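You operate a simulated robot arm through the tools that you are given. There is no shell and no other tool. Be economical: measure what you need, move in short steps, check, and stop when the job is done.

You are at the controls of a simulated robot arm. One attempt, no reset.

Task
Put the carton labelled "damson" from the middle pine shelf on the glazed white board and the carton marked "pecan" on the top of the low bench. Take the green knobbed plug and leave it on top of the brown tall carton. Take the teal long peg and leave it on the blue rubber mat. Put the carton labelled "almond" from the plywood bench on the brown shelf and the carton that says "apricot" on the pale blue plastic sheet. Fetch the brass hex fitting and stand it on top of the white bulb. Fetch the tan stirring stick and stand it on the middle pine shelf. Fetch the white paper bag and set it on the bed of the pine frame. Take the grey hand shower on the table with the pine rail and put it away on the white table. The order is free. Set down upright: brick, green knobbed plug, what you pick out, brass hex fitting, tan stirring stick, white paper bag.

It is judged by the outcome, as a careful person would: the job done as asked, and still so three seconds after it is handed in. It fails if anything else is knocked over, pushed out of place, dropped, spilled or broken. Flat cloth is picked up by pressing the open fingertips on it (5 to 10 N) and closing them slowly along it; thin cloth reads only 2 to 8 mm in the jaws.

Robot
A 7-joint arm with a two-finger parallel gripper on a trunk, on a base that drives. Base frame: it is fixed to the floor where the robot stands at the start and does not move with it; the origin is under the middle of the robot, x ahead of it, y to its left, z up. Units: m, degrees, N and s.
With the tool pointing down near the work surface it reaches from about 0.1 to 0.92 m from the robot's upright axis, wherever it stands. Its first joint turns from -166.0 to 166.0 degrees. Places, roughly: bed of the pine frame (29x20 cm) [-3.9, -1.18, 0.82]; blue rubber mat [-1.8, 2.8, 0.8]; brass hex fitting (4x4x9 cm) [-3.5, 0.5, 0.8]; brown shelf (166x24 cm) [-6.04, 0.74, 0.42]; brown tall carton [0.5, 4, 0.75]; cream almond brick, cream damson brick, cream peca [0.75, -0.25, 0.75]; cream apricot brick, grey square carton, red almon [-5.75, 0.75, 0.75]; glazed white board [-1.4, 2.8, 0.8]; green knobbed plug (4x4x7 cm) [0.6, 4, 0.8]; grey hand shower (30x11x5 cm) [-3.2, 0.7, 0.8]; middle pine shelf (92x22 cm) [0.7, -0.24, 0.76]; pale blue plastic sheet (28x16 cm) [-6.8, -0.28, 0.8]; tan stirring stick (4x4x16 cm) [-3.4, 0.6, 0.9]; teal long peg (4x4x10 cm) [0.7, 5.1, 0.8]; top of the low bench (15x15 cm) [-0.5, -1.08, 0.62]; white bulb (5x5x10 cm) [0.5, 3.1, 0.9]; white paper bag [-3.5, 0.75, 0.75]; white table [0.6, 4.2, 0.8]. Payload 3.43 kg.
The tool frame sits at the grasp point between the pads (the TCP): z along the fingers, y along the line on which they close. The tips reach 0.03 m beyond it. Largest opening 0.094 m; finger width 0.028, thickness 0.01; the body of the gripper, 0.05 by 0.096 m, starts 0.055 m behind the TCP.
Orientation is that of the tool frame in the base frame, as a unit quaternion [x, y, z, w]. With the fingers straight down and closing along the base's y, the tool's x points along the base's -x, its y along +y and its z along -z.

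Tools
- The arm moves only by the tool drive_tool. Its argument "deltas" is a list of rows, each a list of 7 numbers: the shift along the tool's x, y, z in m, then the turn, a rotation vector about the tool's x, y, z in degrees, then the finger opening in m, from 0 to 0.094. In form: [[tx, ty, tz, rx, ry, rz, gripper], ...]. A call has 1 to 12 rows; each row is the pose to reach, as a shift and turn from the pose commanded when the call began, along the tool's axes at that moment. A row lasts 0.2 s, in which the tool goes at most 0.05 m and 8.6 degrees; a call with a longer step from one row to the next is refused whole, and so is a gripper value outside its range. Where a pose cannot be reached the arm comes as near as it can. A force on the tool above 40 N (or 10 N above the force at the start of the call, whichever is more), or a blocked arm, ends the call early, and 0.2 s more pass. The fingers move at their own pace (about 0.045 m/s each) and stop on an object; they squeeze with about 21 N. The grip force told is the motor's: it shows also when the fingers shut on nothing. Time passes only in rows, and 0.2 s behind the last, so rows that repeat a pose let the fingers close. It gives the time, the measured TCP pose, the force on the tool (base axes), the opening and the grip force at its end, in the units of the frame above (readings bear some noise), with the torque about the TCP (base axes, N m) and any sound that the robot's microphone picked up.
- Cameras (640 x 400 px; columns grow to the right, rows downward): "scene" is now at [0.4511, 0.1395, 1.4825]; the picture's right is [-0.98, -0.19, 0.00], its down [-0.18, 0.92, -0.36] and it looks along [0.07, -0.36, -0.93] (base axes); focal length 265 px, centre (320, 200). "wrist" rides on the gripper at [0.076, 0.014, -0.103] in the tool frame; the picture's right is [-0.18, 0.98, 0.00], its down [-0.75, -0.14, -0.64] and it looks along [-0.63, -0.12, 0.77] (tool axes); focal length 243 px, centre (320, 200). There is no depth. A picture from a camera that has moved, and an enlarged one, comes with that camera's place and axes in the base frame and with its lens.
- capture(camera): a new picture of that camera. The clock stands still meanwhile.
- raise_lower(by): slides the trunk up (or, below 0, down) by that many m; the arm and the scene camera ride with it, the base frame stays. It gives what a move gives, with no picture.
- base_move(legs): drives the robot by 1 to 6 legs, each [ahead, left, turn to the left] in m, m and degrees, along the robot's own axes; the way and the turn of a leg run together, so that a leg with both is an arc; at most 1.5 m and 180 degrees a leg. The arm and the cameras ride along, it lands a little off, and it stops where it bumps. It gives what a move gives.
- turn_head(pan, tilt): turns the head with the scene camera to pan (to the left, within 103 degrees either way) and tilt (down, from -29 to 69), counted from straight ahead of the robot. It gives what a move gives.
- enlarge(camera, box): a new picture of the part [left, top, right, bottom] of that camera's present view, enlarged. The clock stands still meanwhile.
- sign_off(): hands the job in; it is judged then, once.

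Go step by step. Nothing tells you exact positions but the pictures and the camera data: compare them with the known pose of the tool, close in by small moves and look again before you grip or let go. The budget is 525 turns and 292 pictures, counting those below and the enlarged ones. Unless the task says otherwise, let go and move clear before handing in, and close with one line.

The tools are called after ">>>" by a JSON object that holds its "fn" and its "kwargs". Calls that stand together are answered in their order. drive_tool: Moves the arm, as the interface text tells. Its arguments: {"type":"object","properties":{"deltas":{"type":"array","items":{"type":"array","items":{"type":"number"}}}},"required":["deltas"]} The other tools are called the same way: raise_lower (by) slides the trunk up or down; base_move (legs) drives the base; turn_head (pan, tilt) turns the head that bears the scene camera; capture (camera) takes a picture; enlarge (camera, box) takes an enlarged picture of a part of a camera's view; sign_off () hands the job in.

At the start:

```text
t: 0.0
position: [0.4446, -0.2397, 1.0031]
orientation: [0.0, 1.0, 0.0, 0.0]
wrist_force: [-0.5, -0.3, -0.1]
wrist_torque: [-0.01, -0.01, -0.01]
width: 0.0941
grip_force: 0.1
trunk travel left (down, up): [-0.581, 0.029]
robot x, y, heading: [-0.0011, 0.0007, -0.0]
head pan, tilt: [-79.1, 68.8]
```

scene: 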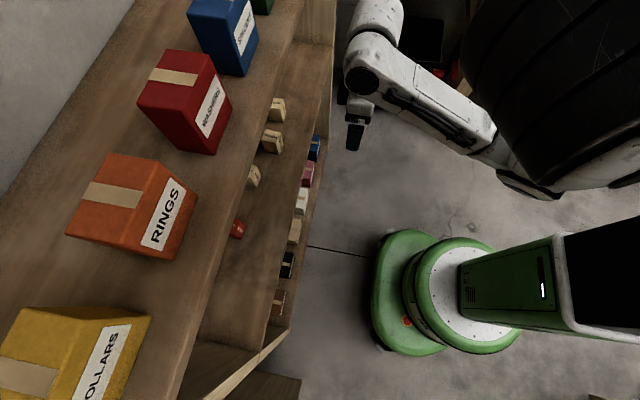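
wrist: 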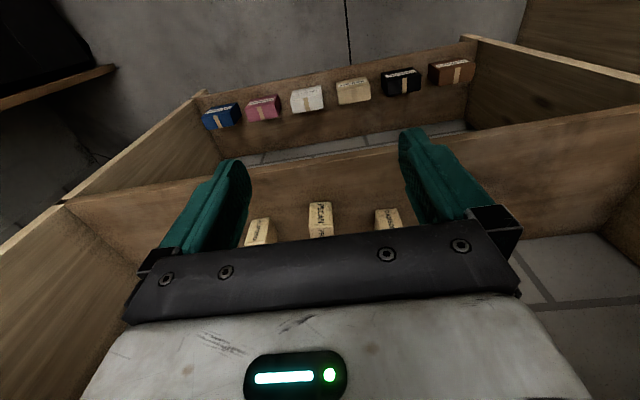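

I see a shelf unit close ahead of the robot with three small cream bricks on its middle shelf. I'll turn the head to get a straight view of it.

>>> {"fn": "turn_head", "kwargs": {"pan": -20, "tilt": 50}}

>>> {"fn": "capture", "kwargs": {"camera": "scene"}}

>>> {"fn": "enlarge", "kwargs": {"camera": "wrist", "box": [220, 180, 430, 260]}}

```text
t: 1.3
position: [0.4436, -0.2384, 1.0034]
orientation: [0.0, 1.0, 0.001, 0.0]
wrist_force: [0.1, 0.9, -0.6]
wrist_torque: [0.01, 0.02, -0.01]
width: 0.0938
grip_force: 0.0
trunk travel left (down, up): [-0.581, 0.029]
robot x, y, heading: [-0.0001, -0.0001, -0.0]
head pan, tilt: [-20.0, 50.0]
```

```text
289 pictures are left
camera scene: at [0.5128, 0.168, 1.5045], right [-0.34, -0.94, 0.0], down [-0.72, 0.26, -0.64], along [0.6, -0.22, -0.77], focal length 265 px, centre (320, 200)
```

scene: 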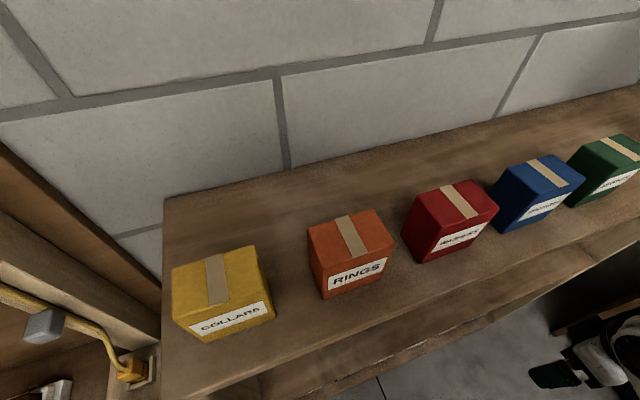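

```text
3.05 times, centred on (325, 220) of wrist
camera zoom: at [0.3677, -0.2234, 1.1063], right [0.18, 0.98, 0.0], down [0.75, -0.14, 0.64], along [0.63, -0.12, -0.77], focal length 739 px, centre (305, 139)
```

zoom: 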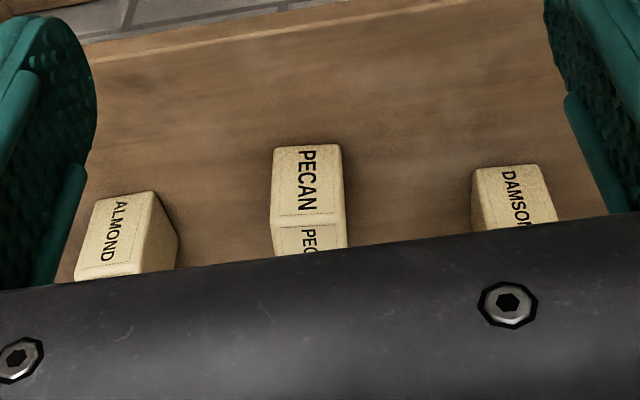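

The three cream bricks stand at about x 0.67 on the middle shelf, reading almond, pecan and damson. I'll back off a little and lower the trunk to look under the top shelf.

>>> {"fn": "base_move", "kwargs": {"legs": [[-0.3, 0, 0]]}}

>>> {"fn": "raise_lower", "kwargs": {"by": -0.35}}

>>> {"fn": "turn_head", "kwargs": {"pan": -35, "tilt": 30}}

>>> {"fn": "capture", "kwargs": {"camera": "scene"}}

```text
t: 3.3
position: [0.1413, -0.2391, 1.0023]
orientation: [0.002, 1.0, 0.0, 0.0]
wrist_force: [-0.1, 0.1, -0.6]
wrist_torque: [0.01, 0.04, 0.0]
width: 0.0939
grip_force: 0.0
trunk travel left (down, up): [-0.581, 0.029]
robot x, y, heading: [-0.2995, 0.0005, -0.2]
head pan, tilt: [-20.0, 50.0]
```

```text
t: 6.8
position: [0.1419, -0.2409, 0.6526]
orientation: [0.002, 1.0, 0.0, 0.0]
wrist_force: [-0.5, -0.5, 0.6]
wrist_torque: [-0.02, 0.02, -0.03]
width: 0.094
grip_force: 0.1
trunk travel left (down, up): [-0.231, 0.379]
robot x, y, heading: [-0.2996, -0.0019, -0.3]
head pan, tilt: [-20.0, 50.0]
```

```text
t: 7.6
position: [0.1415, -0.2395, 0.6516]
orientation: [0.002, 1.0, -0.001, 0.0]
wrist_force: [0.0, -0.9, 0.7]
wrist_torque: [-0.02, 0.03, 0.03]
width: 0.0939
grip_force: 0.1
trunk travel left (down, up): [-0.231, 0.379]
robot x, y, heading: [-0.302, -0.0016, -0.2]
head pan, tilt: [-35.0, 30.0]
```

```text
287 pictures are left
camera scene: at [0.2137, 0.1412, 1.1839], right [-0.58, -0.82, 0.0], down [-0.41, 0.29, -0.87], along [0.71, -0.5, -0.5], focal length 265 px, centre (320, 200)
```

scene: 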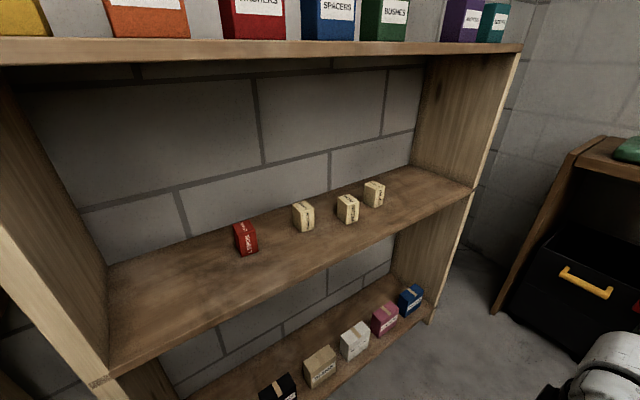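

>>> {"fn": "enlarge", "kwargs": {"camera": "scene", "box": [220, 160, 400, 272]}}

```text
3.56 times, centred on (310, 216) of scene
camera zoom: at [0.2137, 0.1412, 1.1839], right [-0.58, -0.82, 0.0], down [-0.41, 0.29, -0.87], along [0.71, -0.5, -0.5], focal length 942 px, centre (356, 143)
```

zoom: 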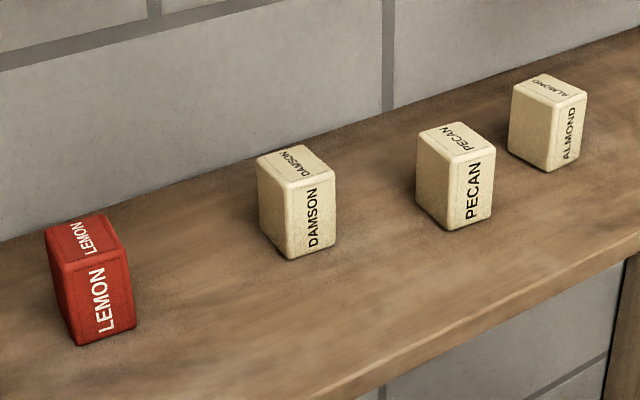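

Damson, pecan and almond are clear on the middle shelf, pecan at about (0.68, -0.29) and damson at about (0.73, -0.16). Next I'll survey the room before picking.

>>> {"fn": "turn_head", "kwargs": {"pan": -100, "tilt": 25}}

>>> {"fn": "capture", "kwargs": {"camera": "scene"}}

>>> {"fn": "turn_head", "kwargs": {"pan": 50, "tilt": 15}}

>>> {"fn": "capture", "kwargs": {"camera": "scene"}}

>>> {"fn": "turn_head", "kwargs": {"pan": 103, "tilt": 15}}

>>> {"fn": "capture", "kwargs": {"camera": "scene"}}

```text
t: 8.9
position: [0.1413, -0.2401, 0.6542]
orientation: [0.001, 1.0, -0.001, 0.0]
wrist_force: [0.2, 0.7, -0.3]
wrist_torque: [-0.02, 0.01, -0.01]
width: 0.0938
grip_force: 0.0
trunk travel left (down, up): [-0.231, 0.379]
robot x, y, heading: [-0.2975, -0.0005, -0.3]
head pan, tilt: [-100.0, 25.0]
```

```text
285 pictures are left
camera scene: at [0.1235, 0.1026, 1.192], right [-0.98, 0.18, 0.0], down [0.07, 0.42, -0.91], along [-0.16, -0.89, -0.42], focal length 265 px, centre (320, 200)
```

scene: 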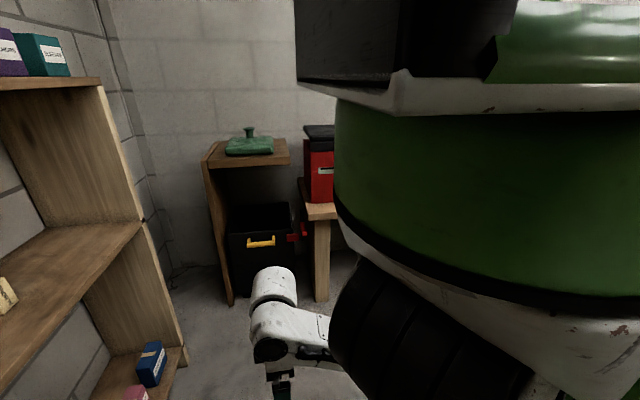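

```text
t: 11.3
position: [0.1411, -0.2409, 0.6533]
orientation: [0.002, 1.0, 0.0, 0.0]
wrist_force: [0.2, -0.6, 0.2]
wrist_torque: [0.04, 0.01, 0.0]
width: 0.0937
grip_force: 0.0
trunk travel left (down, up): [-0.231, 0.379]
robot x, y, heading: [-0.3011, -0.0013, -0.2]
head pan, tilt: [50.0, 15.0]
```

```text
284 pictures are left
camera scene: at [0.2001, 0.2646, 1.2082], right [0.76, -0.65, 0.0], down [-0.17, -0.2, -0.97], along [0.62, 0.74, -0.26], focal length 265 px, centre (320, 200)
```

scene: 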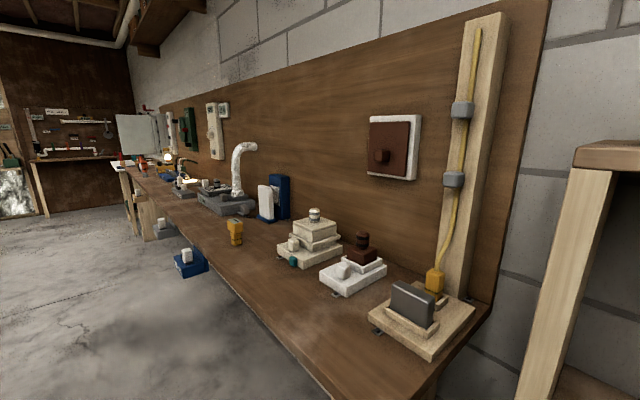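

```text
t: 12.5
position: [0.1421, -0.2404, 0.6528]
orientation: [0.002, 1.0, 0.0, 0.001]
wrist_force: [0.3, 0.7, -0.1]
wrist_torque: [0.01, 0.01, 0.03]
width: 0.094
grip_force: 0.1
trunk travel left (down, up): [-0.231, 0.379]
robot x, y, heading: [-0.303, -0.0021, -0.4]
head pan, tilt: [103.0, 15.0]
```

```text
283 pictures are left
camera scene: at [0.1192, 0.2844, 1.2082], right [0.98, 0.22, 0.0], down [0.06, -0.25, -0.97], along [-0.21, 0.94, -0.26], focal length 265 px, centre (320, 200)
```

scene: 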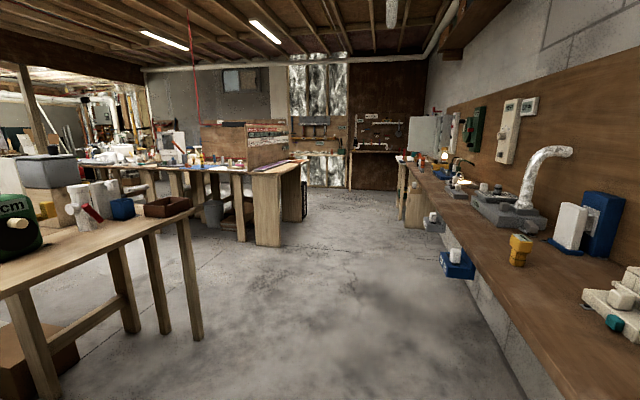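

The room is laid out with benches along the right wall and tables to the left. I'll tilt the gripper 45° forward here, in free space, to reach under the top shelf.

>>> {"fn": "drive_tool", "kwargs": {"deltas": [[0, 0, 0, 0, -7.5, 0, 0.094], [0, 0, 0, 0, -15, 0, 0.094], [0, 0, 0, 0, -22.5, 0, 0.094], [0, 0, 0, 0, -30, 0, 0.094], [0, 0, 0, 0, -37.5, 0, 0.094], [0, 0, 0, 0, -45, 0, 0.094], [0, 0, 0, 0, -45, 0, 0.094]]}}

>>> {"fn": "raise_lower", "kwargs": {"by": 0.25}}

>>> {"fn": "turn_head", "kwargs": {"pan": -45, "tilt": 45}}

>>> {"fn": "capture", "kwargs": {"camera": "wrist"}}

>>> {"fn": "capture", "kwargs": {"camera": "scene"}}

```text
t: 14.1
position: [0.1435, -0.2404, 0.6531]
orientation: [0.003, 0.923, -0.002, 0.384]
wrist_force: [-0.6, 0.3, -0.2]
wrist_torque: [0.02, -0.01, -0.02]
width: 0.094
grip_force: 0.1
out of reach, approached as far as the arm can: row 1, 2, 3
trunk travel left (down, up): [-0.231, 0.379]
robot x, y, heading: [-0.2995, -0.0017, -0.1]
head pan, tilt: [103.0, 15.0]
```

```text
t: 16.7
position: [0.1426, -0.2395, 0.9027]
orientation: [0.002, 0.924, -0.001, 0.383]
wrist_force: [0.5, 0.3, -0.6]
wrist_torque: [0.0, -0.03, -0.01]
width: 0.0943
grip_force: 0.0
trunk travel left (down, up): [-0.481, 0.129]
robot x, y, heading: [-0.303, 0.0059, -0.1]
head pan, tilt: [103.0, 15.0]
```

```text
t: 19.0
position: [0.142, -0.2404, 0.903]
orientation: [0.003, 0.924, -0.002, 0.383]
wrist_force: [-0.3, 0.3, 0.0]
wrist_torque: [0.0, 0.01, 0.02]
width: 0.0938
grip_force: 0.1
trunk travel left (down, up): [-0.481, 0.129]
robot x, y, heading: [-0.3008, -0.0028, -0.3]
head pan, tilt: [-45.0, 45.0]
```

```text
282 pictures are left
camera wrist: at [0.0161, -0.2239, 0.9223], right [0.13, 0.98, 0.13], down [0.08, -0.14, 0.99], along [0.99, -0.12, -0.1], focal length 243 px, centre (320, 200)
```

wrist: 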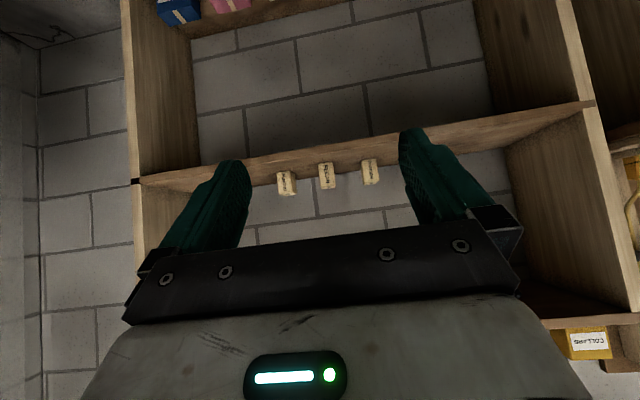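

```text
281 pictures are left
camera scene: at [0.1971, 0.1356, 1.4114], right [-0.71, -0.7, 0.0], down [-0.5, 0.5, -0.71], along [0.5, -0.5, -0.71], focal length 265 px, centre (320, 200)
```

scene: 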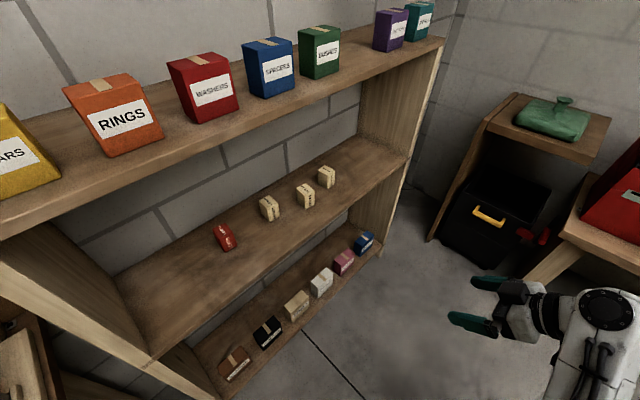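

The wrist view agrees with pecan at about y -0.285, z 0.795. I'll drive 0.30 m ahead, and then descend and align outside the shelf.

>>> {"fn": "base_move", "kwargs": {"legs": [[0.3, 0, 0]]}}

>>> {"fn": "drive_tool", "kwargs": {"deltas": [[0.02, -0.02, 0.02, 0, 0, 0, 0.094], [0.05, -0.04, 0.05, 0, 0, 0, 0.094], [0.07, -0.046, 0.07, 0, 0, 0, 0.094], [0.07, -0.046, 0.07, 0, 0, 0, 0.094]]}}

>>> {"fn": "capture", "kwargs": {"camera": "wrist"}}

>>> {"fn": "capture", "kwargs": {"camera": "scene"}}

```text
t: 21.0
position: [0.4382, -0.2416, 0.9024]
orientation: [0.002, 0.924, -0.001, 0.383]
wrist_force: [0.2, -0.3, -0.2]
wrist_torque: [0.01, -0.01, 0.01]
width: 0.0939
grip_force: 0.0
trunk travel left (down, up): [-0.481, 0.129]
robot x, y, heading: [-0.006, -0.0036, -0.7]
head pan, tilt: [-45.0, 45.0]
```

```text
t: 22.0
position: [0.4374, -0.2841, 0.8033]
orientation: [0.002, 0.924, -0.001, 0.383]
wrist_force: [0.8, 0.8, -0.1]
wrist_torque: [-0.04, 0.01, -0.01]
width: 0.0938
grip_force: 0.0
trunk travel left (down, up): [-0.481, 0.129]
robot x, y, heading: [-0.0063, -0.0034, -0.1]
head pan, tilt: [-45.0, 45.0]
```

```text
280 pictures are left
camera wrist: at [0.3112, -0.2685, 0.8219], right [0.14, 0.98, 0.13], down [0.08, -0.14, 0.99], along [0.99, -0.12, -0.1], focal length 243 px, centre (320, 200)
```

wrist: 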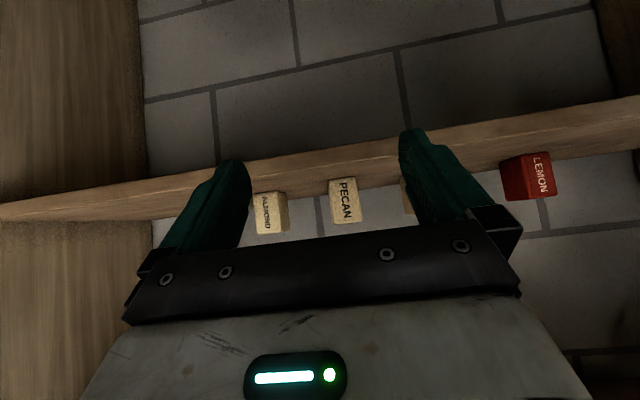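

```text
279 pictures are left
camera scene: at [0.4931, 0.1341, 1.4114], right [-0.71, -0.7, 0.0], down [-0.5, 0.5, -0.71], along [0.5, -0.5, -0.71], focal length 265 px, centre (320, 200)
```

scene: 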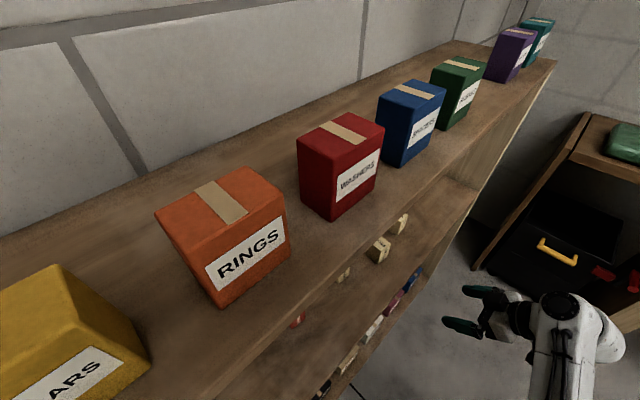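

Pecan's front face spans y -0.297 to -0.252, with its bottom at 0.760, so the fingers straddle it at this height. I'll advance to x 0.675.

>>> {"fn": "drive_tool", "kwargs": {"deltas": [[-0.028, 0.006, 0.028, 0, 0, 0, 0.094], [-0.056, 0.006, 0.056, 0, 0, 0, 0.094], [-0.084, 0.006, 0.084, 0, 0, 0, 0.094], [-0.11, 0.006, 0.11, 0, 0, 0, 0.094], [-0.125, 0.006, 0.125, 0, 0, 0, 0.094], [-0.125, 0.006, 0.125, 0, 0, 0, 0.094]]}}

>>> {"fn": "capture", "kwargs": {"camera": "wrist"}}

```text
t: 23.4
position: [0.6129, -0.2833, 0.8016]
orientation: [0.003, 0.923, 0.0, 0.384]
wrist_force: [0.4, -1.0, -0.5]
wrist_torque: [0.0, -0.02, 0.0]
width: 0.0939
grip_force: 0.1
trunk travel left (down, up): [-0.481, 0.129]
robot x, y, heading: [-0.0068, 0.0002, -0.1]
head pan, tilt: [-45.0, 45.0]
```

```text
278 pictures are left
camera wrist: at [0.4876, -0.2661, 0.8216], right [0.13, 0.98, 0.13], down [0.08, -0.14, 0.99], along [0.99, -0.12, -0.1], focal length 243 px, centre (320, 200)
```

wrist: 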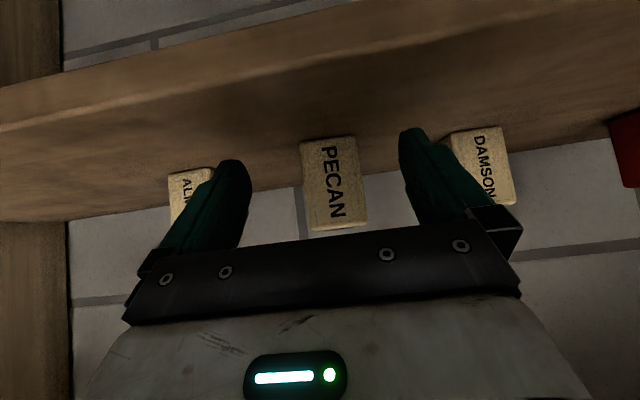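

Pecan is centred between the fingers. I'll advance 6 cm and close.

>>> {"fn": "drive_tool", "kwargs": {"deltas": [[-0.022, 0.003, 0.022, 0, 0, 0, 0.094], [-0.044, 0.004, 0.044, 0, 0, 0, 0.094], [-0.044, 0.004, 0.044, 0, 0, 0, 0.094], [-0.044, 0.004, 0.044, 0, 0, 0, 0.03], [-0.044, 0.004, 0.044, 0, 0, 0, 0.03], [-0.044, 0.004, 0.044, 0, 0, 0, 0.03], [-0.044, 0.004, 0.044, 0, 0, 0, 0.03], [-0.044, 0.004, 0.044, 0, 0, 0, 0.03]]}}

>>> {"fn": "capture", "kwargs": {"camera": "wrist"}}

```text
t: 25.2
position: [0.6785, -0.2778, 0.8025]
orientation: [0.003, 0.924, -0.001, 0.383]
wrist_force: [1.4, -0.8, 1.4]
wrist_torque: [-0.05, -0.04, 0.0]
width: 0.0464
grip_force: 21.4
trunk travel left (down, up): [-0.481, 0.129]
robot x, y, heading: [-0.0066, 0.0025, -0.4]
head pan, tilt: [-45.0, 45.0]
```

```text
277 pictures are left
camera wrist: at [0.5525, -0.2626, 0.8221], right [0.13, 0.98, 0.13], down [0.08, -0.14, 0.99], along [0.99, -0.12, -0.1], focal length 243 px, centre (320, 200)
```

wrist: 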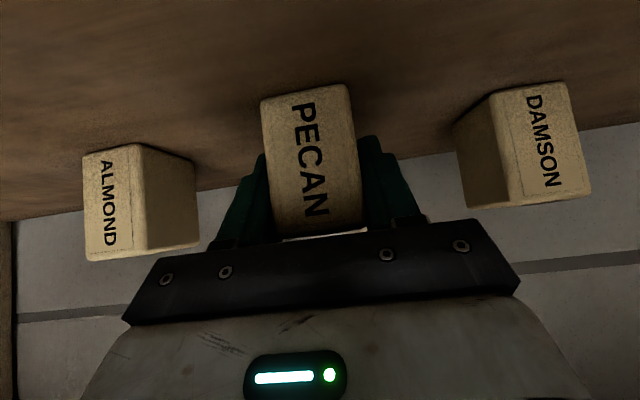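

Pecan is gripped, 46 mm wide. I'll lift 5 cm, then withdraw from the shelf.

>>> {"fn": "drive_tool", "kwargs": {"deltas": [[-0.018, 0, -0.018, 0, 0, 0, 0.03], [-0.035, 0, -0.035, 0, 0, 0, 0.03], [-0.01, 0, -0.06, 0, 0, 0, 0.03], [0.02, 0, -0.09, 0, 0, 0, 0.03], [0.05, 0, -0.12, 0, 0, 0, 0.03], [0.08, 0, -0.15, 0, 0, 0, 0.03], [0.11, 0, -0.18, 0, 0, 0, 0.03], [0.14, 0, -0.21, 0, 0, 0, 0.03], [0.14, 0, -0.21, 0, 0, 0, 0.03]]}}

>>> {"fn": "base_move", "kwargs": {"legs": [[-0.35, 0.0, 0]]}}

>>> {"fn": "turn_head", "kwargs": {"pan": -103, "tilt": 40}}

>>> {"fn": "capture", "kwargs": {"camera": "scene"}}

>>> {"fn": "capture", "kwargs": {"camera": "wrist"}}

```text
t: 27.2
position: [0.4295, -0.2761, 0.8556]
orientation: [0.002, 0.924, -0.001, 0.383]
wrist_force: [-0.1, -0.6, -3.0]
wrist_torque: [-0.02, 0.0, 0.03]
width: 0.0463
grip_force: 20.8
trunk travel left (down, up): [-0.481, 0.129]
robot x, y, heading: [-0.0038, -0.0005, 0.1]
head pan, tilt: [-45.0, 45.0]
```

```text
t: 29.5
position: [0.0802, -0.2729, 0.8535]
orientation: [-0.001, 0.924, 0.001, 0.382]
wrist_force: [1.0, -0.1, -2.5]
wrist_torque: [-0.02, -0.03, 0.0]
width: 0.0463
grip_force: 21.1
trunk travel left (down, up): [-0.481, 0.129]
robot x, y, heading: [-0.3598, 0.0011, 0.3]
head pan, tilt: [-45.0, 45.0]
```

```text
t: 30.8
position: [0.0802, -0.2721, 0.8535]
orientation: [-0.001, 0.924, 0.0, 0.383]
wrist_force: [-0.1, -0.6, -2.5]
wrist_torque: [-0.01, 0.04, -0.02]
width: 0.0464
grip_force: 20.7
trunk travel left (down, up): [-0.481, 0.129]
robot x, y, heading: [-0.3576, 0.0033, 0.1]
head pan, tilt: [-103.0, 40.0]
```

```text
276 pictures are left
camera scene: at [0.0631, 0.1122, 1.4186], right [-0.98, 0.22, 0.0], down [0.14, 0.63, -0.77], along [-0.17, -0.75, -0.64], focal length 265 px, centre (320, 200)
```

scene: 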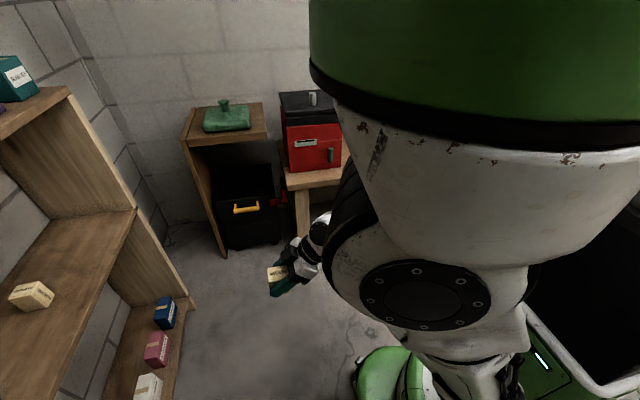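

```text
275 pictures are left
camera wrist: at [-0.0473, -0.2578, 0.8734], right [0.13, 0.98, 0.13], down [0.08, -0.14, 0.99], along [0.99, -0.12, -0.1], focal length 243 px, centre (320, 200)
```

wrist: 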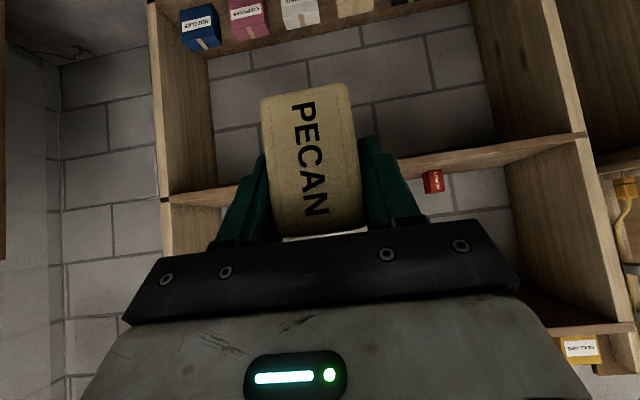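

A bench carrying a red box stands behind the turret, toward the low-bench location. I'll turn the robot to face -y and look.

>>> {"fn": "base_move", "kwargs": {"legs": [[0, 0, -90]]}}

>>> {"fn": "turn_head", "kwargs": {"pan": 0, "tilt": 35}}

>>> {"fn": "capture", "kwargs": {"camera": "scene"}}

```text
t: 34.8
position: [-0.5901, -0.4599, 0.854]
orientation: [0.623, 0.682, -0.258, 0.282]
wrist_force: [-1.3, 0.0, -1.3]
wrist_torque: [0.02, 0.0, -0.02]
width: 0.0462
grip_force: 21.0
trunk travel left (down, up): [-0.481, 0.129]
robot x, y, heading: [-0.3578, -0.0012, -84.8]
head pan, tilt: [-103.0, 40.0]
```

```text
t: 36.6
position: [-0.5913, -0.4609, 0.8545]
orientation: [0.623, 0.682, -0.258, 0.282]
wrist_force: [-0.2, 0.5, -2.5]
wrist_torque: [-0.01, -0.05, 0.01]
width: 0.0462
grip_force: 21.2
trunk travel left (down, up): [-0.481, 0.129]
robot x, y, heading: [-0.3627, -0.0009, -85.0]
head pan, tilt: [0.0, 35.0]
```

```text
274 pictures are left
camera scene: at [-0.1171, -0.511, 1.4262], right [-1.0, -0.09, 0.0], down [-0.05, 0.57, -0.82], along [0.07, -0.82, -0.57], focal length 265 px, centre (320, 200)
```

scene: 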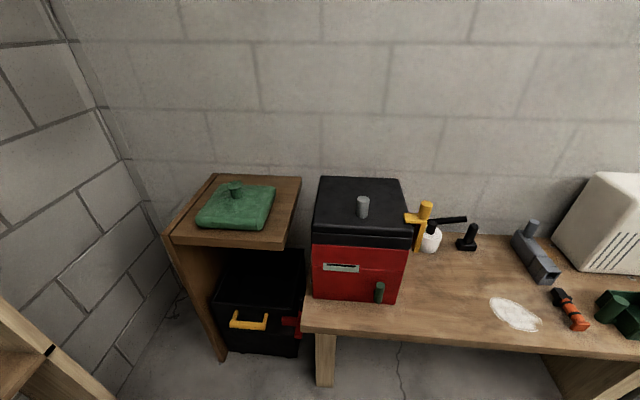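

The spot around (-0.5, -1.08) is the clear area of bench just to the right of the red box. I'll drive 0.35 m closer and 0.04 m to the left, then lower the trunk.

>>> {"fn": "base_move", "kwargs": {"legs": [[0.35, 0.037, 0]]}}

>>> {"fn": "raise_lower", "kwargs": {"by": -0.1}}

>>> {"fn": "turn_head", "kwargs": {"pan": 0, "tilt": 60}}

>>> {"fn": "capture", "kwargs": {"camera": "scene"}}

```text
t: 38.9
position: [-0.5147, -0.8049, 0.8544]
orientation: [0.619, 0.686, -0.257, 0.284]
wrist_force: [-0.1, 1.0, -2.0]
wrist_torque: [-0.01, 0.01, -0.02]
width: 0.0463
grip_force: 21.4
trunk travel left (down, up): [-0.481, 0.129]
robot x, y, heading: [-0.2861, -0.3425, -84.0]
head pan, tilt: [0.0, 35.0]
```

```text
t: 40.2
position: [-0.5155, -0.8059, 0.7539]
orientation: [0.619, 0.686, -0.256, 0.284]
wrist_force: [0.4, 0.5, -2.1]
wrist_torque: [0.0, 0.0, -0.02]
width: 0.0463
grip_force: 20.8
trunk travel left (down, up): [-0.381, 0.229]
robot x, y, heading: [-0.2891, -0.3409, -84.1]
head pan, tilt: [0.0, 35.0]
```

```text
t: 41.1
position: [-0.5153, -0.8037, 0.7543]
orientation: [0.619, 0.686, -0.256, 0.284]
wrist_force: [-1.6, 0.1, -2.5]
wrist_torque: [0.01, -0.01, -0.01]
width: 0.0461
grip_force: 20.2
trunk travel left (down, up): [-0.381, 0.229]
robot x, y, heading: [-0.2891, -0.3429, -84.2]
head pan, tilt: [0.0, 60.0]
```

```text
273 pictures are left
camera scene: at [-0.043, -0.8283, 1.292], right [-0.99, -0.1, 0.0], down [-0.09, 0.86, -0.5], along [0.05, -0.5, -0.87], focal length 265 px, centre (320, 200)
```

scene: 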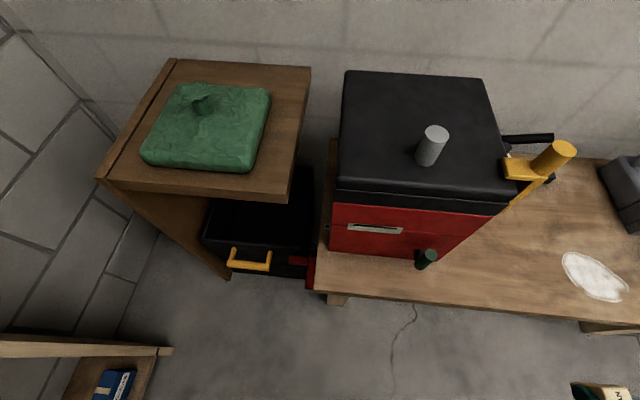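

The target spot is clear, beside the red box. I'll extend the arm forward over it, stopping about 4 cm above the bench.

>>> {"fn": "drive_tool", "kwargs": {"deltas": [[-0.025, -0.002, 0.025, 0, 0, 0, 0.03], [-0.055, -0.004, 0.06, 0, 0, 0, 0.03], [-0.08, -0.006, 0.095, 0, 0, 0, 0.03], [-0.105, -0.008, 0.13, 0, 0, 0, 0.03], [-0.13, -0.01, 0.165, 0, 0, 0, 0.03], [-0.145, -0.012, 0.2, 0, 0, 0, 0.03], [-0.153, -0.012, 0.223, 0, 0, 0, 0.03], [-0.153, -0.012, 0.223, 0, 0, 0, 0.03]]}}

>>> {"fn": "turn_head", "kwargs": {"pan": -40, "tilt": 60}}

>>> {"fn": "capture", "kwargs": {"camera": "scene"}}

>>> {"fn": "capture", "kwargs": {"camera": "wrist"}}

```text
t: 42.9
position: [-0.5002, -1.0714, 0.7069]
orientation: [0.619, 0.686, -0.257, 0.284]
wrist_force: [0.3, -0.5, -2.6]
wrist_torque: [-0.04, 0.0, -0.01]
width: 0.0465
grip_force: 20.8
trunk travel left (down, up): [-0.381, 0.229]
robot x, y, heading: [-0.2875, -0.3401, -83.9]
head pan, tilt: [0.0, 60.0]
```

```text
t: 44.0
position: [-0.4999, -1.0706, 0.7067]
orientation: [0.618, 0.687, -0.256, 0.285]
wrist_force: [-0.1, 0.5, -3.4]
wrist_torque: [-0.03, 0.04, 0.0]
width: 0.0465
grip_force: 21.0
trunk travel left (down, up): [-0.381, 0.229]
robot x, y, heading: [-0.2896, -0.3429, -84.0]
head pan, tilt: [-40.0, 60.0]
```

```text
272 pictures are left
camera scene: at [-0.0872, -0.8173, 1.2919], right [-0.83, 0.56, 0.0], down [0.48, 0.72, -0.5], along [-0.28, -0.41, -0.87], focal length 265 px, centre (320, 200)
```

scene: 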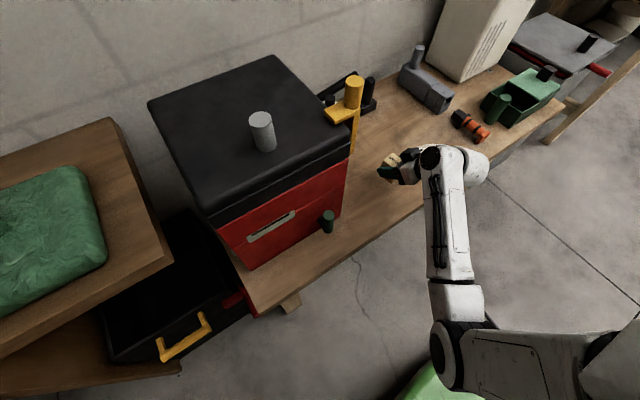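

```text
271 pictures are left
camera wrist: at [-0.4986, -0.9426, 0.7255], right [0.99, -0.03, 0.13], down [-0.13, -0.09, 0.99], along [-0.02, -1.0, -0.1], focal length 243 px, centre (320, 200)
```

wrist: 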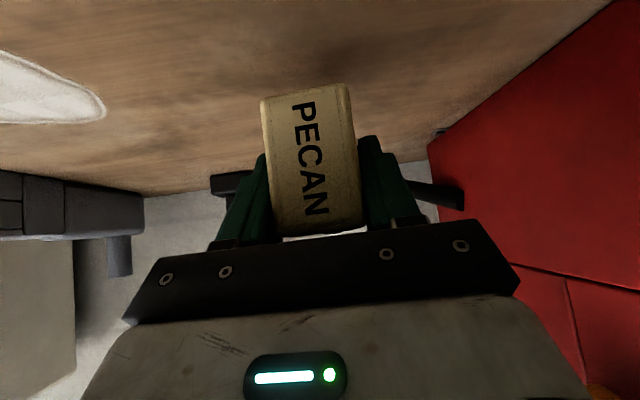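

Clear of the box; the brick's underside is around 4 cm over the bench. Descending.

>>> {"fn": "drive_tool", "kwargs": {"deltas": [[0.01, 0, 0.01, 0, 0, 0, 0.03], [0.02, 0, 0.02, 0, 0, 0, 0.03], [0.027, 0, 0.027, 0, 0, 0, 0.03], [0.027, 0, 0.027, 0, 0, 0, 0.03]]}}

>>> {"fn": "drive_tool", "kwargs": {"deltas": [[0.0015, 0, 0.0015, 0, 0, 0, 0.03], [0.003, 0, 0.003, 0, 0, 0, 0.03], [0.003, 0, 0.003, 0, 0, 0, 0.03]]}}

>>> {"fn": "enlarge", "kwargs": {"camera": "wrist", "box": [220, 60, 400, 172]}}

```text
t: 45.0
position: [-0.4994, -1.0696, 0.667]
orientation: [0.618, 0.686, -0.256, 0.285]
wrist_force: [-0.2, 0.4, -2.8]
wrist_torque: [0.0, -0.05, -0.05]
width: 0.0465
grip_force: 20.9
trunk travel left (down, up): [-0.381, 0.229]
robot x, y, heading: [-0.2855, -0.3411, -84.1]
head pan, tilt: [-40.0, 60.0]
```

```text
t: 45.8
position: [-0.4994, -1.0708, 0.6634]
orientation: [0.619, 0.686, -0.257, 0.284]
wrist_force: [1.4, 4.6, 14.5]
wrist_torque: [0.11, -0.01, 0.0]
width: 0.0465
grip_force: 20.8
trunk travel left (down, up): [-0.381, 0.229]
robot x, y, heading: [-0.2904, -0.344, -83.8]
head pan, tilt: [-40.0, 60.0]
```

```text
3.56 times, centred on (310, 116) of wrist
camera zoom: at [-0.498, -0.9421, 0.682], right [0.99, -0.03, 0.13], down [-0.13, -0.09, 0.99], along [-0.02, -1.0, -0.09], focal length 863 px, centre (356, 499)
```

zoom: 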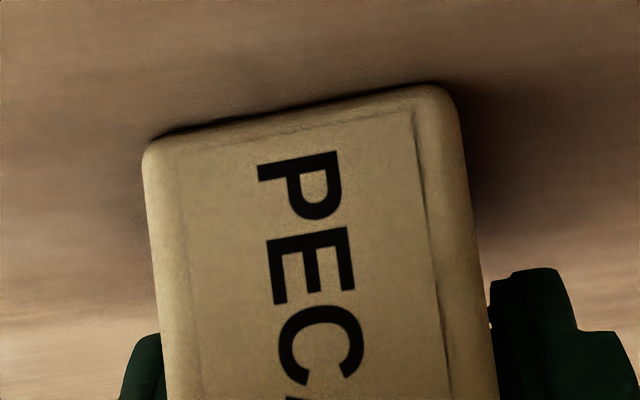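

The brick touched at z 0.663, as expected. I'll open the fingers and withdraw along the tool axis.

>>> {"fn": "drive_tool", "kwargs": {"deltas": [[0, 0, -0.001, 0, 0, 0, 0.094], [0, 0, -0.001, 0, 0, 0, 0.094], [0, 0, -0.001, 0, 0, 0, 0.094], [0, 0, -0.02, 0, 0, 0, 0.094], [0, 0, -0.05, 0, 0, 0, 0.094], [0, 0, -0.09, 0, 0, 0, 0.094], [0, 0, -0.13, 0, 0, 0, 0.094], [0, 0, -0.17, 0, 0, 0, 0.094], [0, 0, -0.2, 0, 0, 0, 0.094], [0, 0, -0.2, 0, 0, 0, 0.094]]}}

>>> {"fn": "capture", "kwargs": {"camera": "wrist"}}

```text
t: 48.0
position: [-0.5166, -0.927, 0.8031]
orientation: [0.618, 0.686, -0.255, 0.285]
wrist_force: [0.7, -0.6, 0.3]
wrist_torque: [0.03, 0.0, 0.0]
width: 0.0938
grip_force: 0.0
trunk travel left (down, up): [-0.381, 0.229]
robot x, y, heading: [-0.2866, -0.3415, -84.1]
head pan, tilt: [-40.0, 60.0]
```

```text
269 pictures are left
camera wrist: at [-0.5159, -0.7986, 0.8225], right [0.99, -0.03, 0.13], down [-0.13, -0.09, 0.99], along [-0.02, -1.0, -0.1], focal length 243 px, centre (320, 200)
```

wrist: 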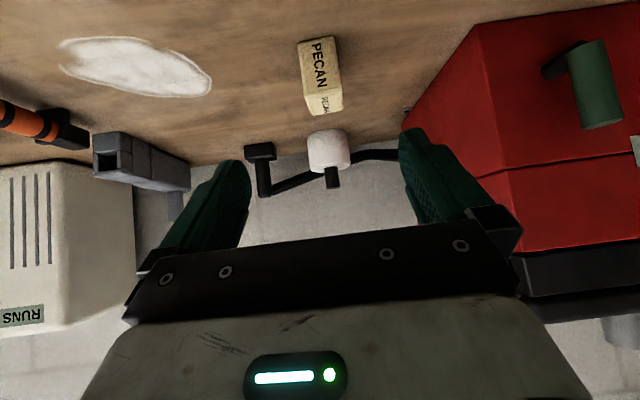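

Pecan stands on the bench. Now I'll go back for damson: back off, turn to face the shelf and raise the trunk.

>>> {"fn": "base_move", "kwargs": {"legs": [[-0.35, 0, 0], [0, 0, 84]]}}

>>> {"fn": "raise_lower", "kwargs": {"by": 0.1}}

```text
t: 53.9
position: [0.2429, -0.2756, 0.8031]
orientation: [-0.01, 0.924, 0.005, 0.383]
wrist_force: [-0.3, 0.2, -0.2]
wrist_torque: [0.0, 0.02, 0.03]
width: 0.0938
grip_force: 0.0
trunk travel left (down, up): [-0.381, 0.229]
robot x, y, heading: [-0.3229, -0.0003, 1.3]
head pan, tilt: [-40.0, 60.0]
```

```text
t: 55.2
position: [0.242, -0.2757, 0.9024]
orientation: [-0.011, 0.924, 0.005, 0.383]
wrist_force: [0.3, -0.7, 0.4]
wrist_torque: [-0.02, -0.01, -0.02]
width: 0.0937
grip_force: 0.1
trunk travel left (down, up): [-0.481, 0.129]
robot x, y, heading: [-0.3198, 0.003, 1.5]
head pan, tilt: [-40.0, 60.0]
```

>>> {"fn": "base_move", "kwargs": {"legs": [[0.2, 0.11, -1.4]]}}

>>> {"fn": "drive_tool", "kwargs": {"deltas": [[0.02, 0, 0.02, 0, 0, 0, 0.094], [0.05, 0, 0.05, 0, 0, 0, 0.094], [0.07, 0, 0.07, 0, 0, 0, 0.094], [0.07, 0, 0.07, 0, 0, 0, 0.094]]}}

>>> {"fn": "capture", "kwargs": {"camera": "wrist"}}

```text
t: 56.9
position: [0.4335, -0.1804, 0.9025]
orientation: [0.003, 0.924, 0.0, 0.382]
wrist_force: [-0.2, -1.3, 0.6]
wrist_torque: [0.02, 0.06, 0.0]
width: 0.0942
grip_force: 0.1
trunk travel left (down, up): [-0.481, 0.129]
robot x, y, heading: [-0.1215, 0.1125, -0.6]
head pan, tilt: [-40.0, 60.0]
```

```text
t: 57.9
position: [0.4308, -0.1799, 0.8021]
orientation: [0.002, 0.924, -0.001, 0.383]
wrist_force: [0.0, -0.5, 0.6]
wrist_torque: [-0.05, 0.02, 0.03]
width: 0.094
grip_force: 0.1
trunk travel left (down, up): [-0.481, 0.129]
robot x, y, heading: [-0.1251, 0.1154, -0.4]
head pan, tilt: [-40.0, 60.0]
```

```text
268 pictures are left
camera wrist: at [0.305, -0.1637, 0.8225], right [0.14, 0.98, 0.13], down [0.08, -0.14, 0.99], along [0.99, -0.12, -0.1], focal length 243 px, centre (320, 200)
```

wrist: 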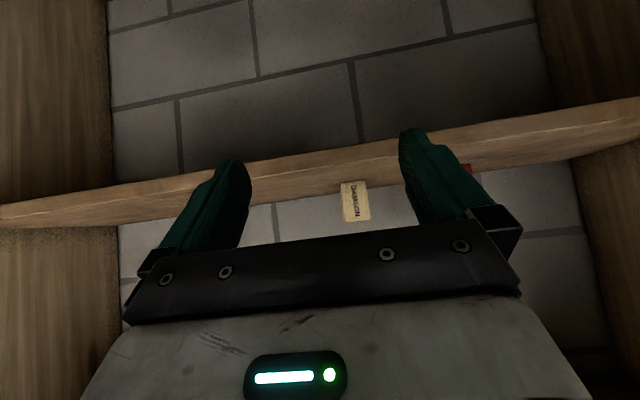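

Damson is at y about -0.156. I'll shift 2 cm left and advance in stages.

>>> {"fn": "drive_tool", "kwargs": {"deltas": [[-0.02, 0.01, 0.02, 0, 0, 0, 0.094], [-0.05, 0.023, 0.05, 0, 0, 0, 0.094], [-0.08, 0.023, 0.08, 0, 0, 0, 0.094], [-0.11, 0.023, 0.11, 0, 0, 0, 0.094], [-0.141, 0.023, 0.141, 0, 0, 0, 0.094], [-0.141, 0.023, 0.141, 0, 0, 0, 0.094]]}}

>>> {"fn": "capture", "kwargs": {"camera": "wrist"}}

```text
t: 59.3
position: [0.6322, -0.1593, 0.8037]
orientation: [0.003, 0.924, -0.001, 0.383]
wrist_force: [-0.8, -0.7, 0.1]
wrist_torque: [0.01, 0.02, -0.03]
width: 0.0938
grip_force: 0.1
trunk travel left (down, up): [-0.481, 0.129]
robot x, y, heading: [-0.1235, 0.1111, -0.4]
head pan, tilt: [-40.0, 60.0]
```

```text
267 pictures are left
camera wrist: at [0.5054, -0.1435, 0.8233], right [0.14, 0.98, 0.13], down [0.08, -0.14, 0.99], along [0.99, -0.12, -0.1], focal length 243 px, centre (320, 200)
```

wrist: 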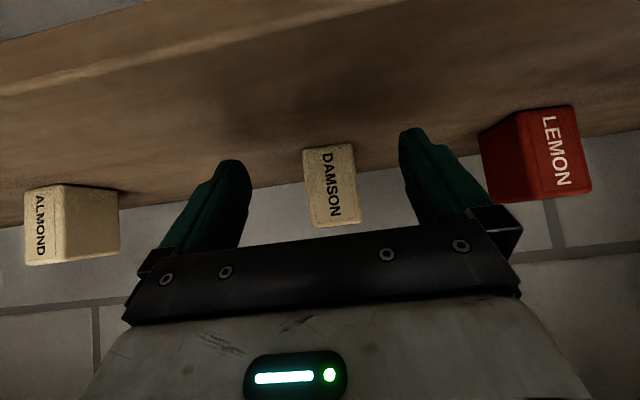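

>>> {"fn": "drive_tool", "kwargs": {"deltas": [[-0.022, 0.001, 0.022, 0, 0, 0, 0.094], [-0.044, 0.003, 0.044, 0, 0, 0, 0.094], [-0.063, 0.003, 0.063, 0, 0, 0, 0.094], [-0.063, 0.003, 0.063, 0, 0, 0, 0.094], [-0.063, 0.003, 0.063, 0, 0, 0, 0.03], [-0.063, 0.003, 0.063, 0, 0, 0, 0.03], [-0.063, 0.003, 0.063, 0, 0, 0, 0.03], [-0.063, 0.003, 0.063, 0, 0, 0, 0.03], [-0.063, 0.003, 0.063, 0, 0, 0, 0.03]]}}

>>> {"fn": "capture", "kwargs": {"camera": "wrist"}}

```text
t: 61.3
position: [0.722, -0.1551, 0.8036]
orientation: [0.003, 0.924, -0.001, 0.382]
wrist_force: [1.2, -2.2, 0.1]
wrist_torque: [-0.05, 0.03, -0.01]
width: 0.0464
grip_force: 20.7
trunk travel left (down, up): [-0.481, 0.129]
robot x, y, heading: [-0.1254, 0.1133, -0.3]
head pan, tilt: [-40.0, 60.0]
```

```text
266 pictures are left
camera wrist: at [0.5955, -0.139, 0.8231], right [0.14, 0.98, 0.13], down [0.08, -0.14, 0.99], along [0.99, -0.12, -0.1], focal length 243 px, centre (320, 200)
```

wrist: 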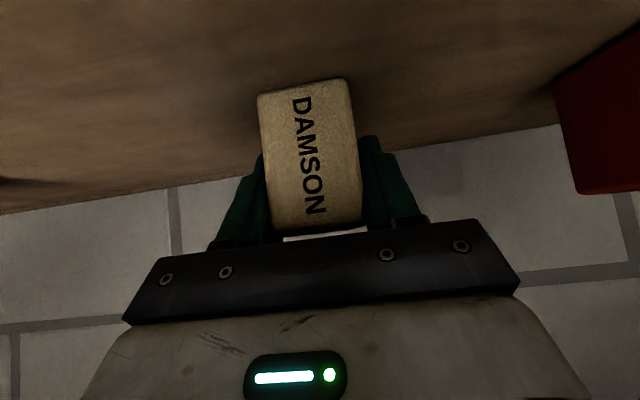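

Damson is gripped. I'll lift and withdraw.

>>> {"fn": "drive_tool", "kwargs": {"deltas": [[-0.018, 0, -0.018, 0, 0, 0, 0.03], [-0.035, 0, -0.035, 0, 0, 0, 0.03], [-0.005, 0, -0.067, 0, 0, 0, 0.03], [0.025, 0, -0.1, 0, 0, 0, 0.03], [0.055, 0, -0.13, 0, 0, 0, 0.03], [0.085, 0, -0.16, 0, 0, 0, 0.03], [0.115, 0, -0.19, 0, 0, 0, 0.03], [0.145, 0, -0.22, 0, 0, 0, 0.03], [0.175, 0, -0.25, 0, 0, 0, 0.03], [0.21, 0, -0.283, 0, 0, 0, 0.03], [0.21, 0, -0.283, 0, 0, 0, 0.03]]}}

>>> {"fn": "base_move", "kwargs": {"legs": [[-0.3, 0, 0]]}}

>>> {"fn": "turn_head", "kwargs": {"pan": 103, "tilt": 30}}

>>> {"fn": "capture", "kwargs": {"camera": "scene"}}

>>> {"fn": "turn_head", "kwargs": {"pan": 60, "tilt": 30}}

>>> {"fn": "capture", "kwargs": {"camera": "scene"}}

```text
t: 63.7
position: [0.3728, -0.156, 0.8543]
orientation: [0.003, 0.924, -0.001, 0.382]
wrist_force: [1.0, 0.7, -3.4]
wrist_torque: [0.01, -0.03, -0.03]
width: 0.0466
grip_force: 21.3
trunk travel left (down, up): [-0.481, 0.129]
robot x, y, heading: [-0.121, 0.1106, -0.2]
head pan, tilt: [-40.0, 60.0]
```

```text
t: 65.8
position: [0.0669, -0.156, 0.8543]
orientation: [0.005, 0.924, -0.002, 0.383]
wrist_force: [0.2, -0.3, -2.0]
wrist_torque: [-0.01, -0.03, -0.02]
width: 0.0461
grip_force: 21.4
trunk travel left (down, up): [-0.481, 0.129]
robot x, y, heading: [-0.4277, 0.1134, -0.8]
head pan, tilt: [-40.0, 60.0]
```

```text
t: 68.0
position: [0.0653, -0.1561, 0.8535]
orientation: [0.005, 0.924, -0.002, 0.382]
wrist_force: [0.0, -0.2, -2.7]
wrist_torque: [-0.02, -0.03, -0.03]
width: 0.0461
grip_force: 20.7
trunk travel left (down, up): [-0.481, 0.129]
robot x, y, heading: [-0.4302, 0.1123, -0.8]
head pan, tilt: [103.0, 30.0]
```

```text
265 pictures are left
camera scene: at [-0.0063, 0.3915, 1.434], right [0.98, 0.21, 0.0], down [0.11, -0.49, -0.87], along [-0.18, 0.85, -0.5], focal length 265 px, centre (320, 200)
```

scene: 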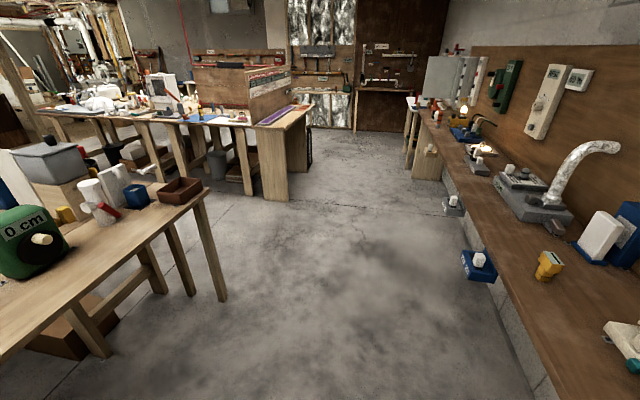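

```text
t: 69.1
position: [0.0651, -0.1557, 0.8553]
orientation: [0.005, 0.924, -0.001, 0.383]
wrist_force: [0.5, -0.2, -2.7]
wrist_torque: [-0.02, 0.0, 0.01]
width: 0.0464
grip_force: 20.7
trunk travel left (down, up): [-0.481, 0.129]
robot x, y, heading: [-0.4292, 0.1122, -0.6]
head pan, tilt: [60.0, 30.0]
```

```text
264 pictures are left
camera scene: at [0.0591, 0.381, 1.434], right [0.86, -0.51, 0.0], down [-0.25, -0.43, -0.87], along [0.44, 0.75, -0.5], focal length 265 px, centre (320, 200)
```

scene: 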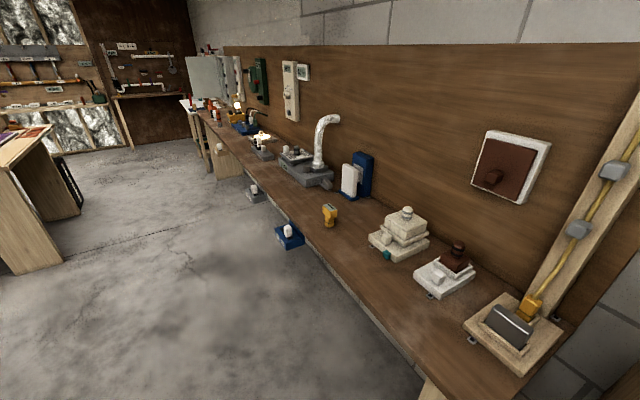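

Damson is held. The corridor runs along +y between the left table edge (x about -0.9) and the wall bench (x about 0.43); the board should be on the second table. I'll turn to face +y and drive up.

>>> {"fn": "base_move", "kwargs": {"legs": [[0, 0, 91], [0, -0.1, 0], [1.3, 0, 0]]}}

>>> {"fn": "turn_head", "kwargs": {"pan": 30, "tilt": 30}}

>>> {"fn": "capture", "kwargs": {"camera": "scene"}}

```text
t: 80.1
position: [-0.0088, 1.8906, 0.8541]
orientation: [-0.642, 0.664, 0.267, 0.275]
wrist_force: [-0.2, 0.1, -2.3]
wrist_torque: [0.02, 0.0, 0.01]
width: 0.0466
grip_force: 21.2
trunk travel left (down, up): [-0.481, 0.129]
robot x, y, heading: [-0.2909, 1.3976, 87.9]
head pan, tilt: [60.0, 30.0]
```

```text
t: 81.1
position: [-0.0084, 1.889, 0.8559]
orientation: [-0.642, 0.664, 0.266, 0.274]
wrist_force: [-0.6, -0.1, -3.2]
wrist_torque: [-0.04, 0.01, -0.01]
width: 0.0461
grip_force: 20.9
trunk travel left (down, up): [-0.481, 0.129]
robot x, y, heading: [-0.2916, 1.4017, 88.2]
head pan, tilt: [30.0, 30.0]
```

```text
263 pictures are left
camera scene: at [-0.5143, 1.9281, 1.434], right [0.88, 0.47, 0.0], down [0.24, -0.44, -0.87], along [-0.41, 0.76, -0.5], focal length 265 px, centre (320, 200)
```

scene: 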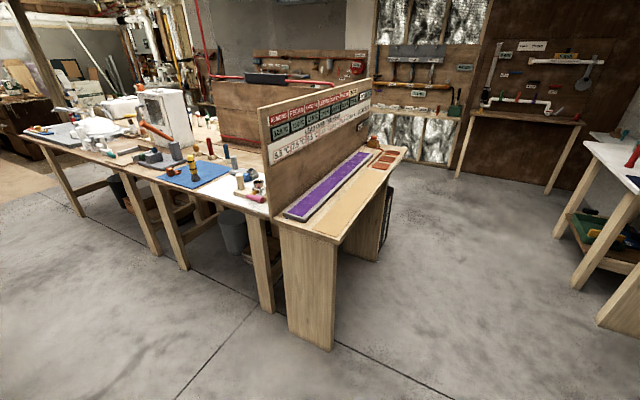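

The blue mat and the white board are visible on the near edge of the second table, with several items on them. I'll drive to stand in front of the board.

>>> {"fn": "base_move", "kwargs": {"legs": [[0.45, 0, 2], [0, 0.9, 0]]}}

>>> {"fn": "turn_head", "kwargs": {"pan": 0, "tilt": 45}}

>>> {"fn": "capture", "kwargs": {"camera": "scene"}}

```text
t: 88.2
position: [-0.9486, 2.334, 0.8554]
orientation: [0.654, -0.653, -0.272, -0.27]
wrist_force: [0.2, 0.3, -2.0]
wrist_torque: [0.01, 0.0, 0.0]
width: 0.046
grip_force: 21.0
trunk travel left (down, up): [-0.481, 0.129]
robot x, y, heading: [-1.2136, 1.8327, 90.3]
head pan, tilt: [30.0, 30.0]
```

```text
t: 89.2
position: [-0.9482, 2.3344, 0.854]
orientation: [-0.653, 0.653, 0.271, 0.271]
wrist_force: [0.7, -0.4, -3.2]
wrist_torque: [0.01, 0.0, 0.04]
width: 0.0461
grip_force: 20.7
trunk travel left (down, up): [-0.481, 0.129]
robot x, y, heading: [-1.2119, 1.8346, 89.9]
head pan, tilt: [0.0, 45.0]
```

```text
262 pictures are left
camera scene: at [-1.4094, 2.358, 1.4114], right [1.0, 0.0, 0.0], down [0.0, -0.71, -0.71], along [0.0, 0.71, -0.71], focal length 265 px, centre (320, 200)
```

scene: 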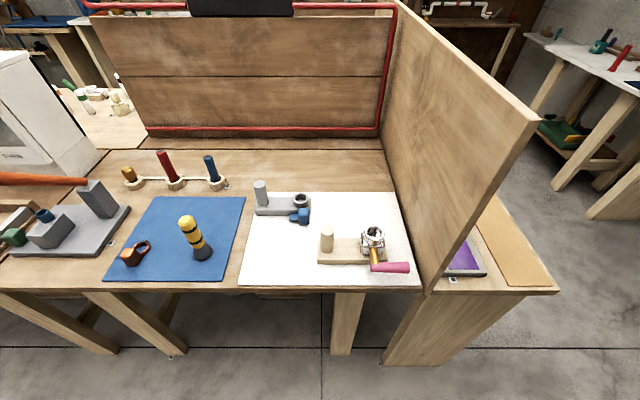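

The board spans about x -1.60 to -1.18 and y 2.67 to 3.00. Its front-left part is free, so I'll aim damson at (-1.51, 2.77). First I'll raise a bit and move the base.

>>> {"fn": "raise_lower", "kwargs": {"by": 0.05}}

>>> {"fn": "base_move", "kwargs": {"legs": [[0, 0.5, 0], [0.18, 0, 0]]}}

>>> {"fn": "turn_head", "kwargs": {"pan": -30, "tilt": 50}}

>>> {"fn": "capture", "kwargs": {"camera": "scene"}}

```text
t: 90.1
position: [-0.9472, 2.3338, 0.9045]
orientation: [-0.653, 0.653, 0.271, 0.27]
wrist_force: [0.1, -0.3, -2.4]
wrist_torque: [0.0, 0.05, -0.02]
width: 0.0464
grip_force: 21.1
trunk travel left (down, up): [-0.531, 0.079]
robot x, y, heading: [-1.2125, 1.8363, 90.2]
head pan, tilt: [0.0, 45.0]
```

```text
t: 94.2
position: [-1.4556, 2.5136, 0.9046]
orientation: [0.654, -0.653, -0.271, -0.27]
wrist_force: [-0.1, -0.3, -2.0]
wrist_torque: [0.01, 0.02, 0.02]
width: 0.0463
grip_force: 20.8
trunk travel left (down, up): [-0.531, 0.079]
robot x, y, heading: [-1.7199, 2.0179, 90.0]
head pan, tilt: [0.0, 45.0]
```

```text
t: 95.1
position: [-1.4572, 2.5141, 0.9044]
orientation: [0.654, -0.653, -0.271, -0.269]
wrist_force: [-1.3, 0.4, -2.4]
wrist_torque: [-0.01, -0.04, 0.0]
width: 0.0462
grip_force: 20.7
trunk travel left (down, up): [-0.531, 0.079]
robot x, y, heading: [-1.7197, 2.0115, 90.2]
head pan, tilt: [-30.0, 50.0]
```

```text
261 pictures are left
camera scene: at [-1.879, 2.5237, 1.4545], right [0.87, -0.5, 0.0], down [-0.38, -0.66, -0.64], along [0.32, 0.56, -0.77], focal length 265 px, centre (320, 200)
```

scene: 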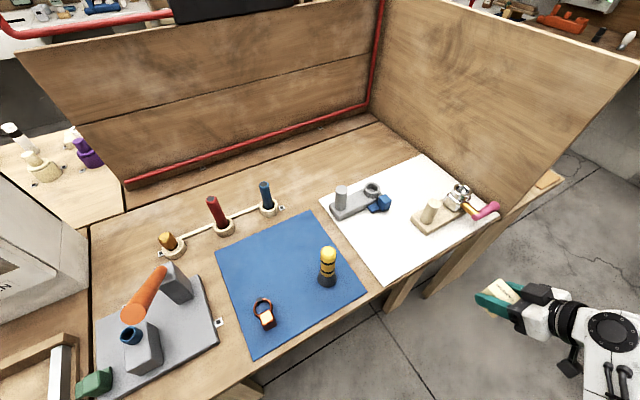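

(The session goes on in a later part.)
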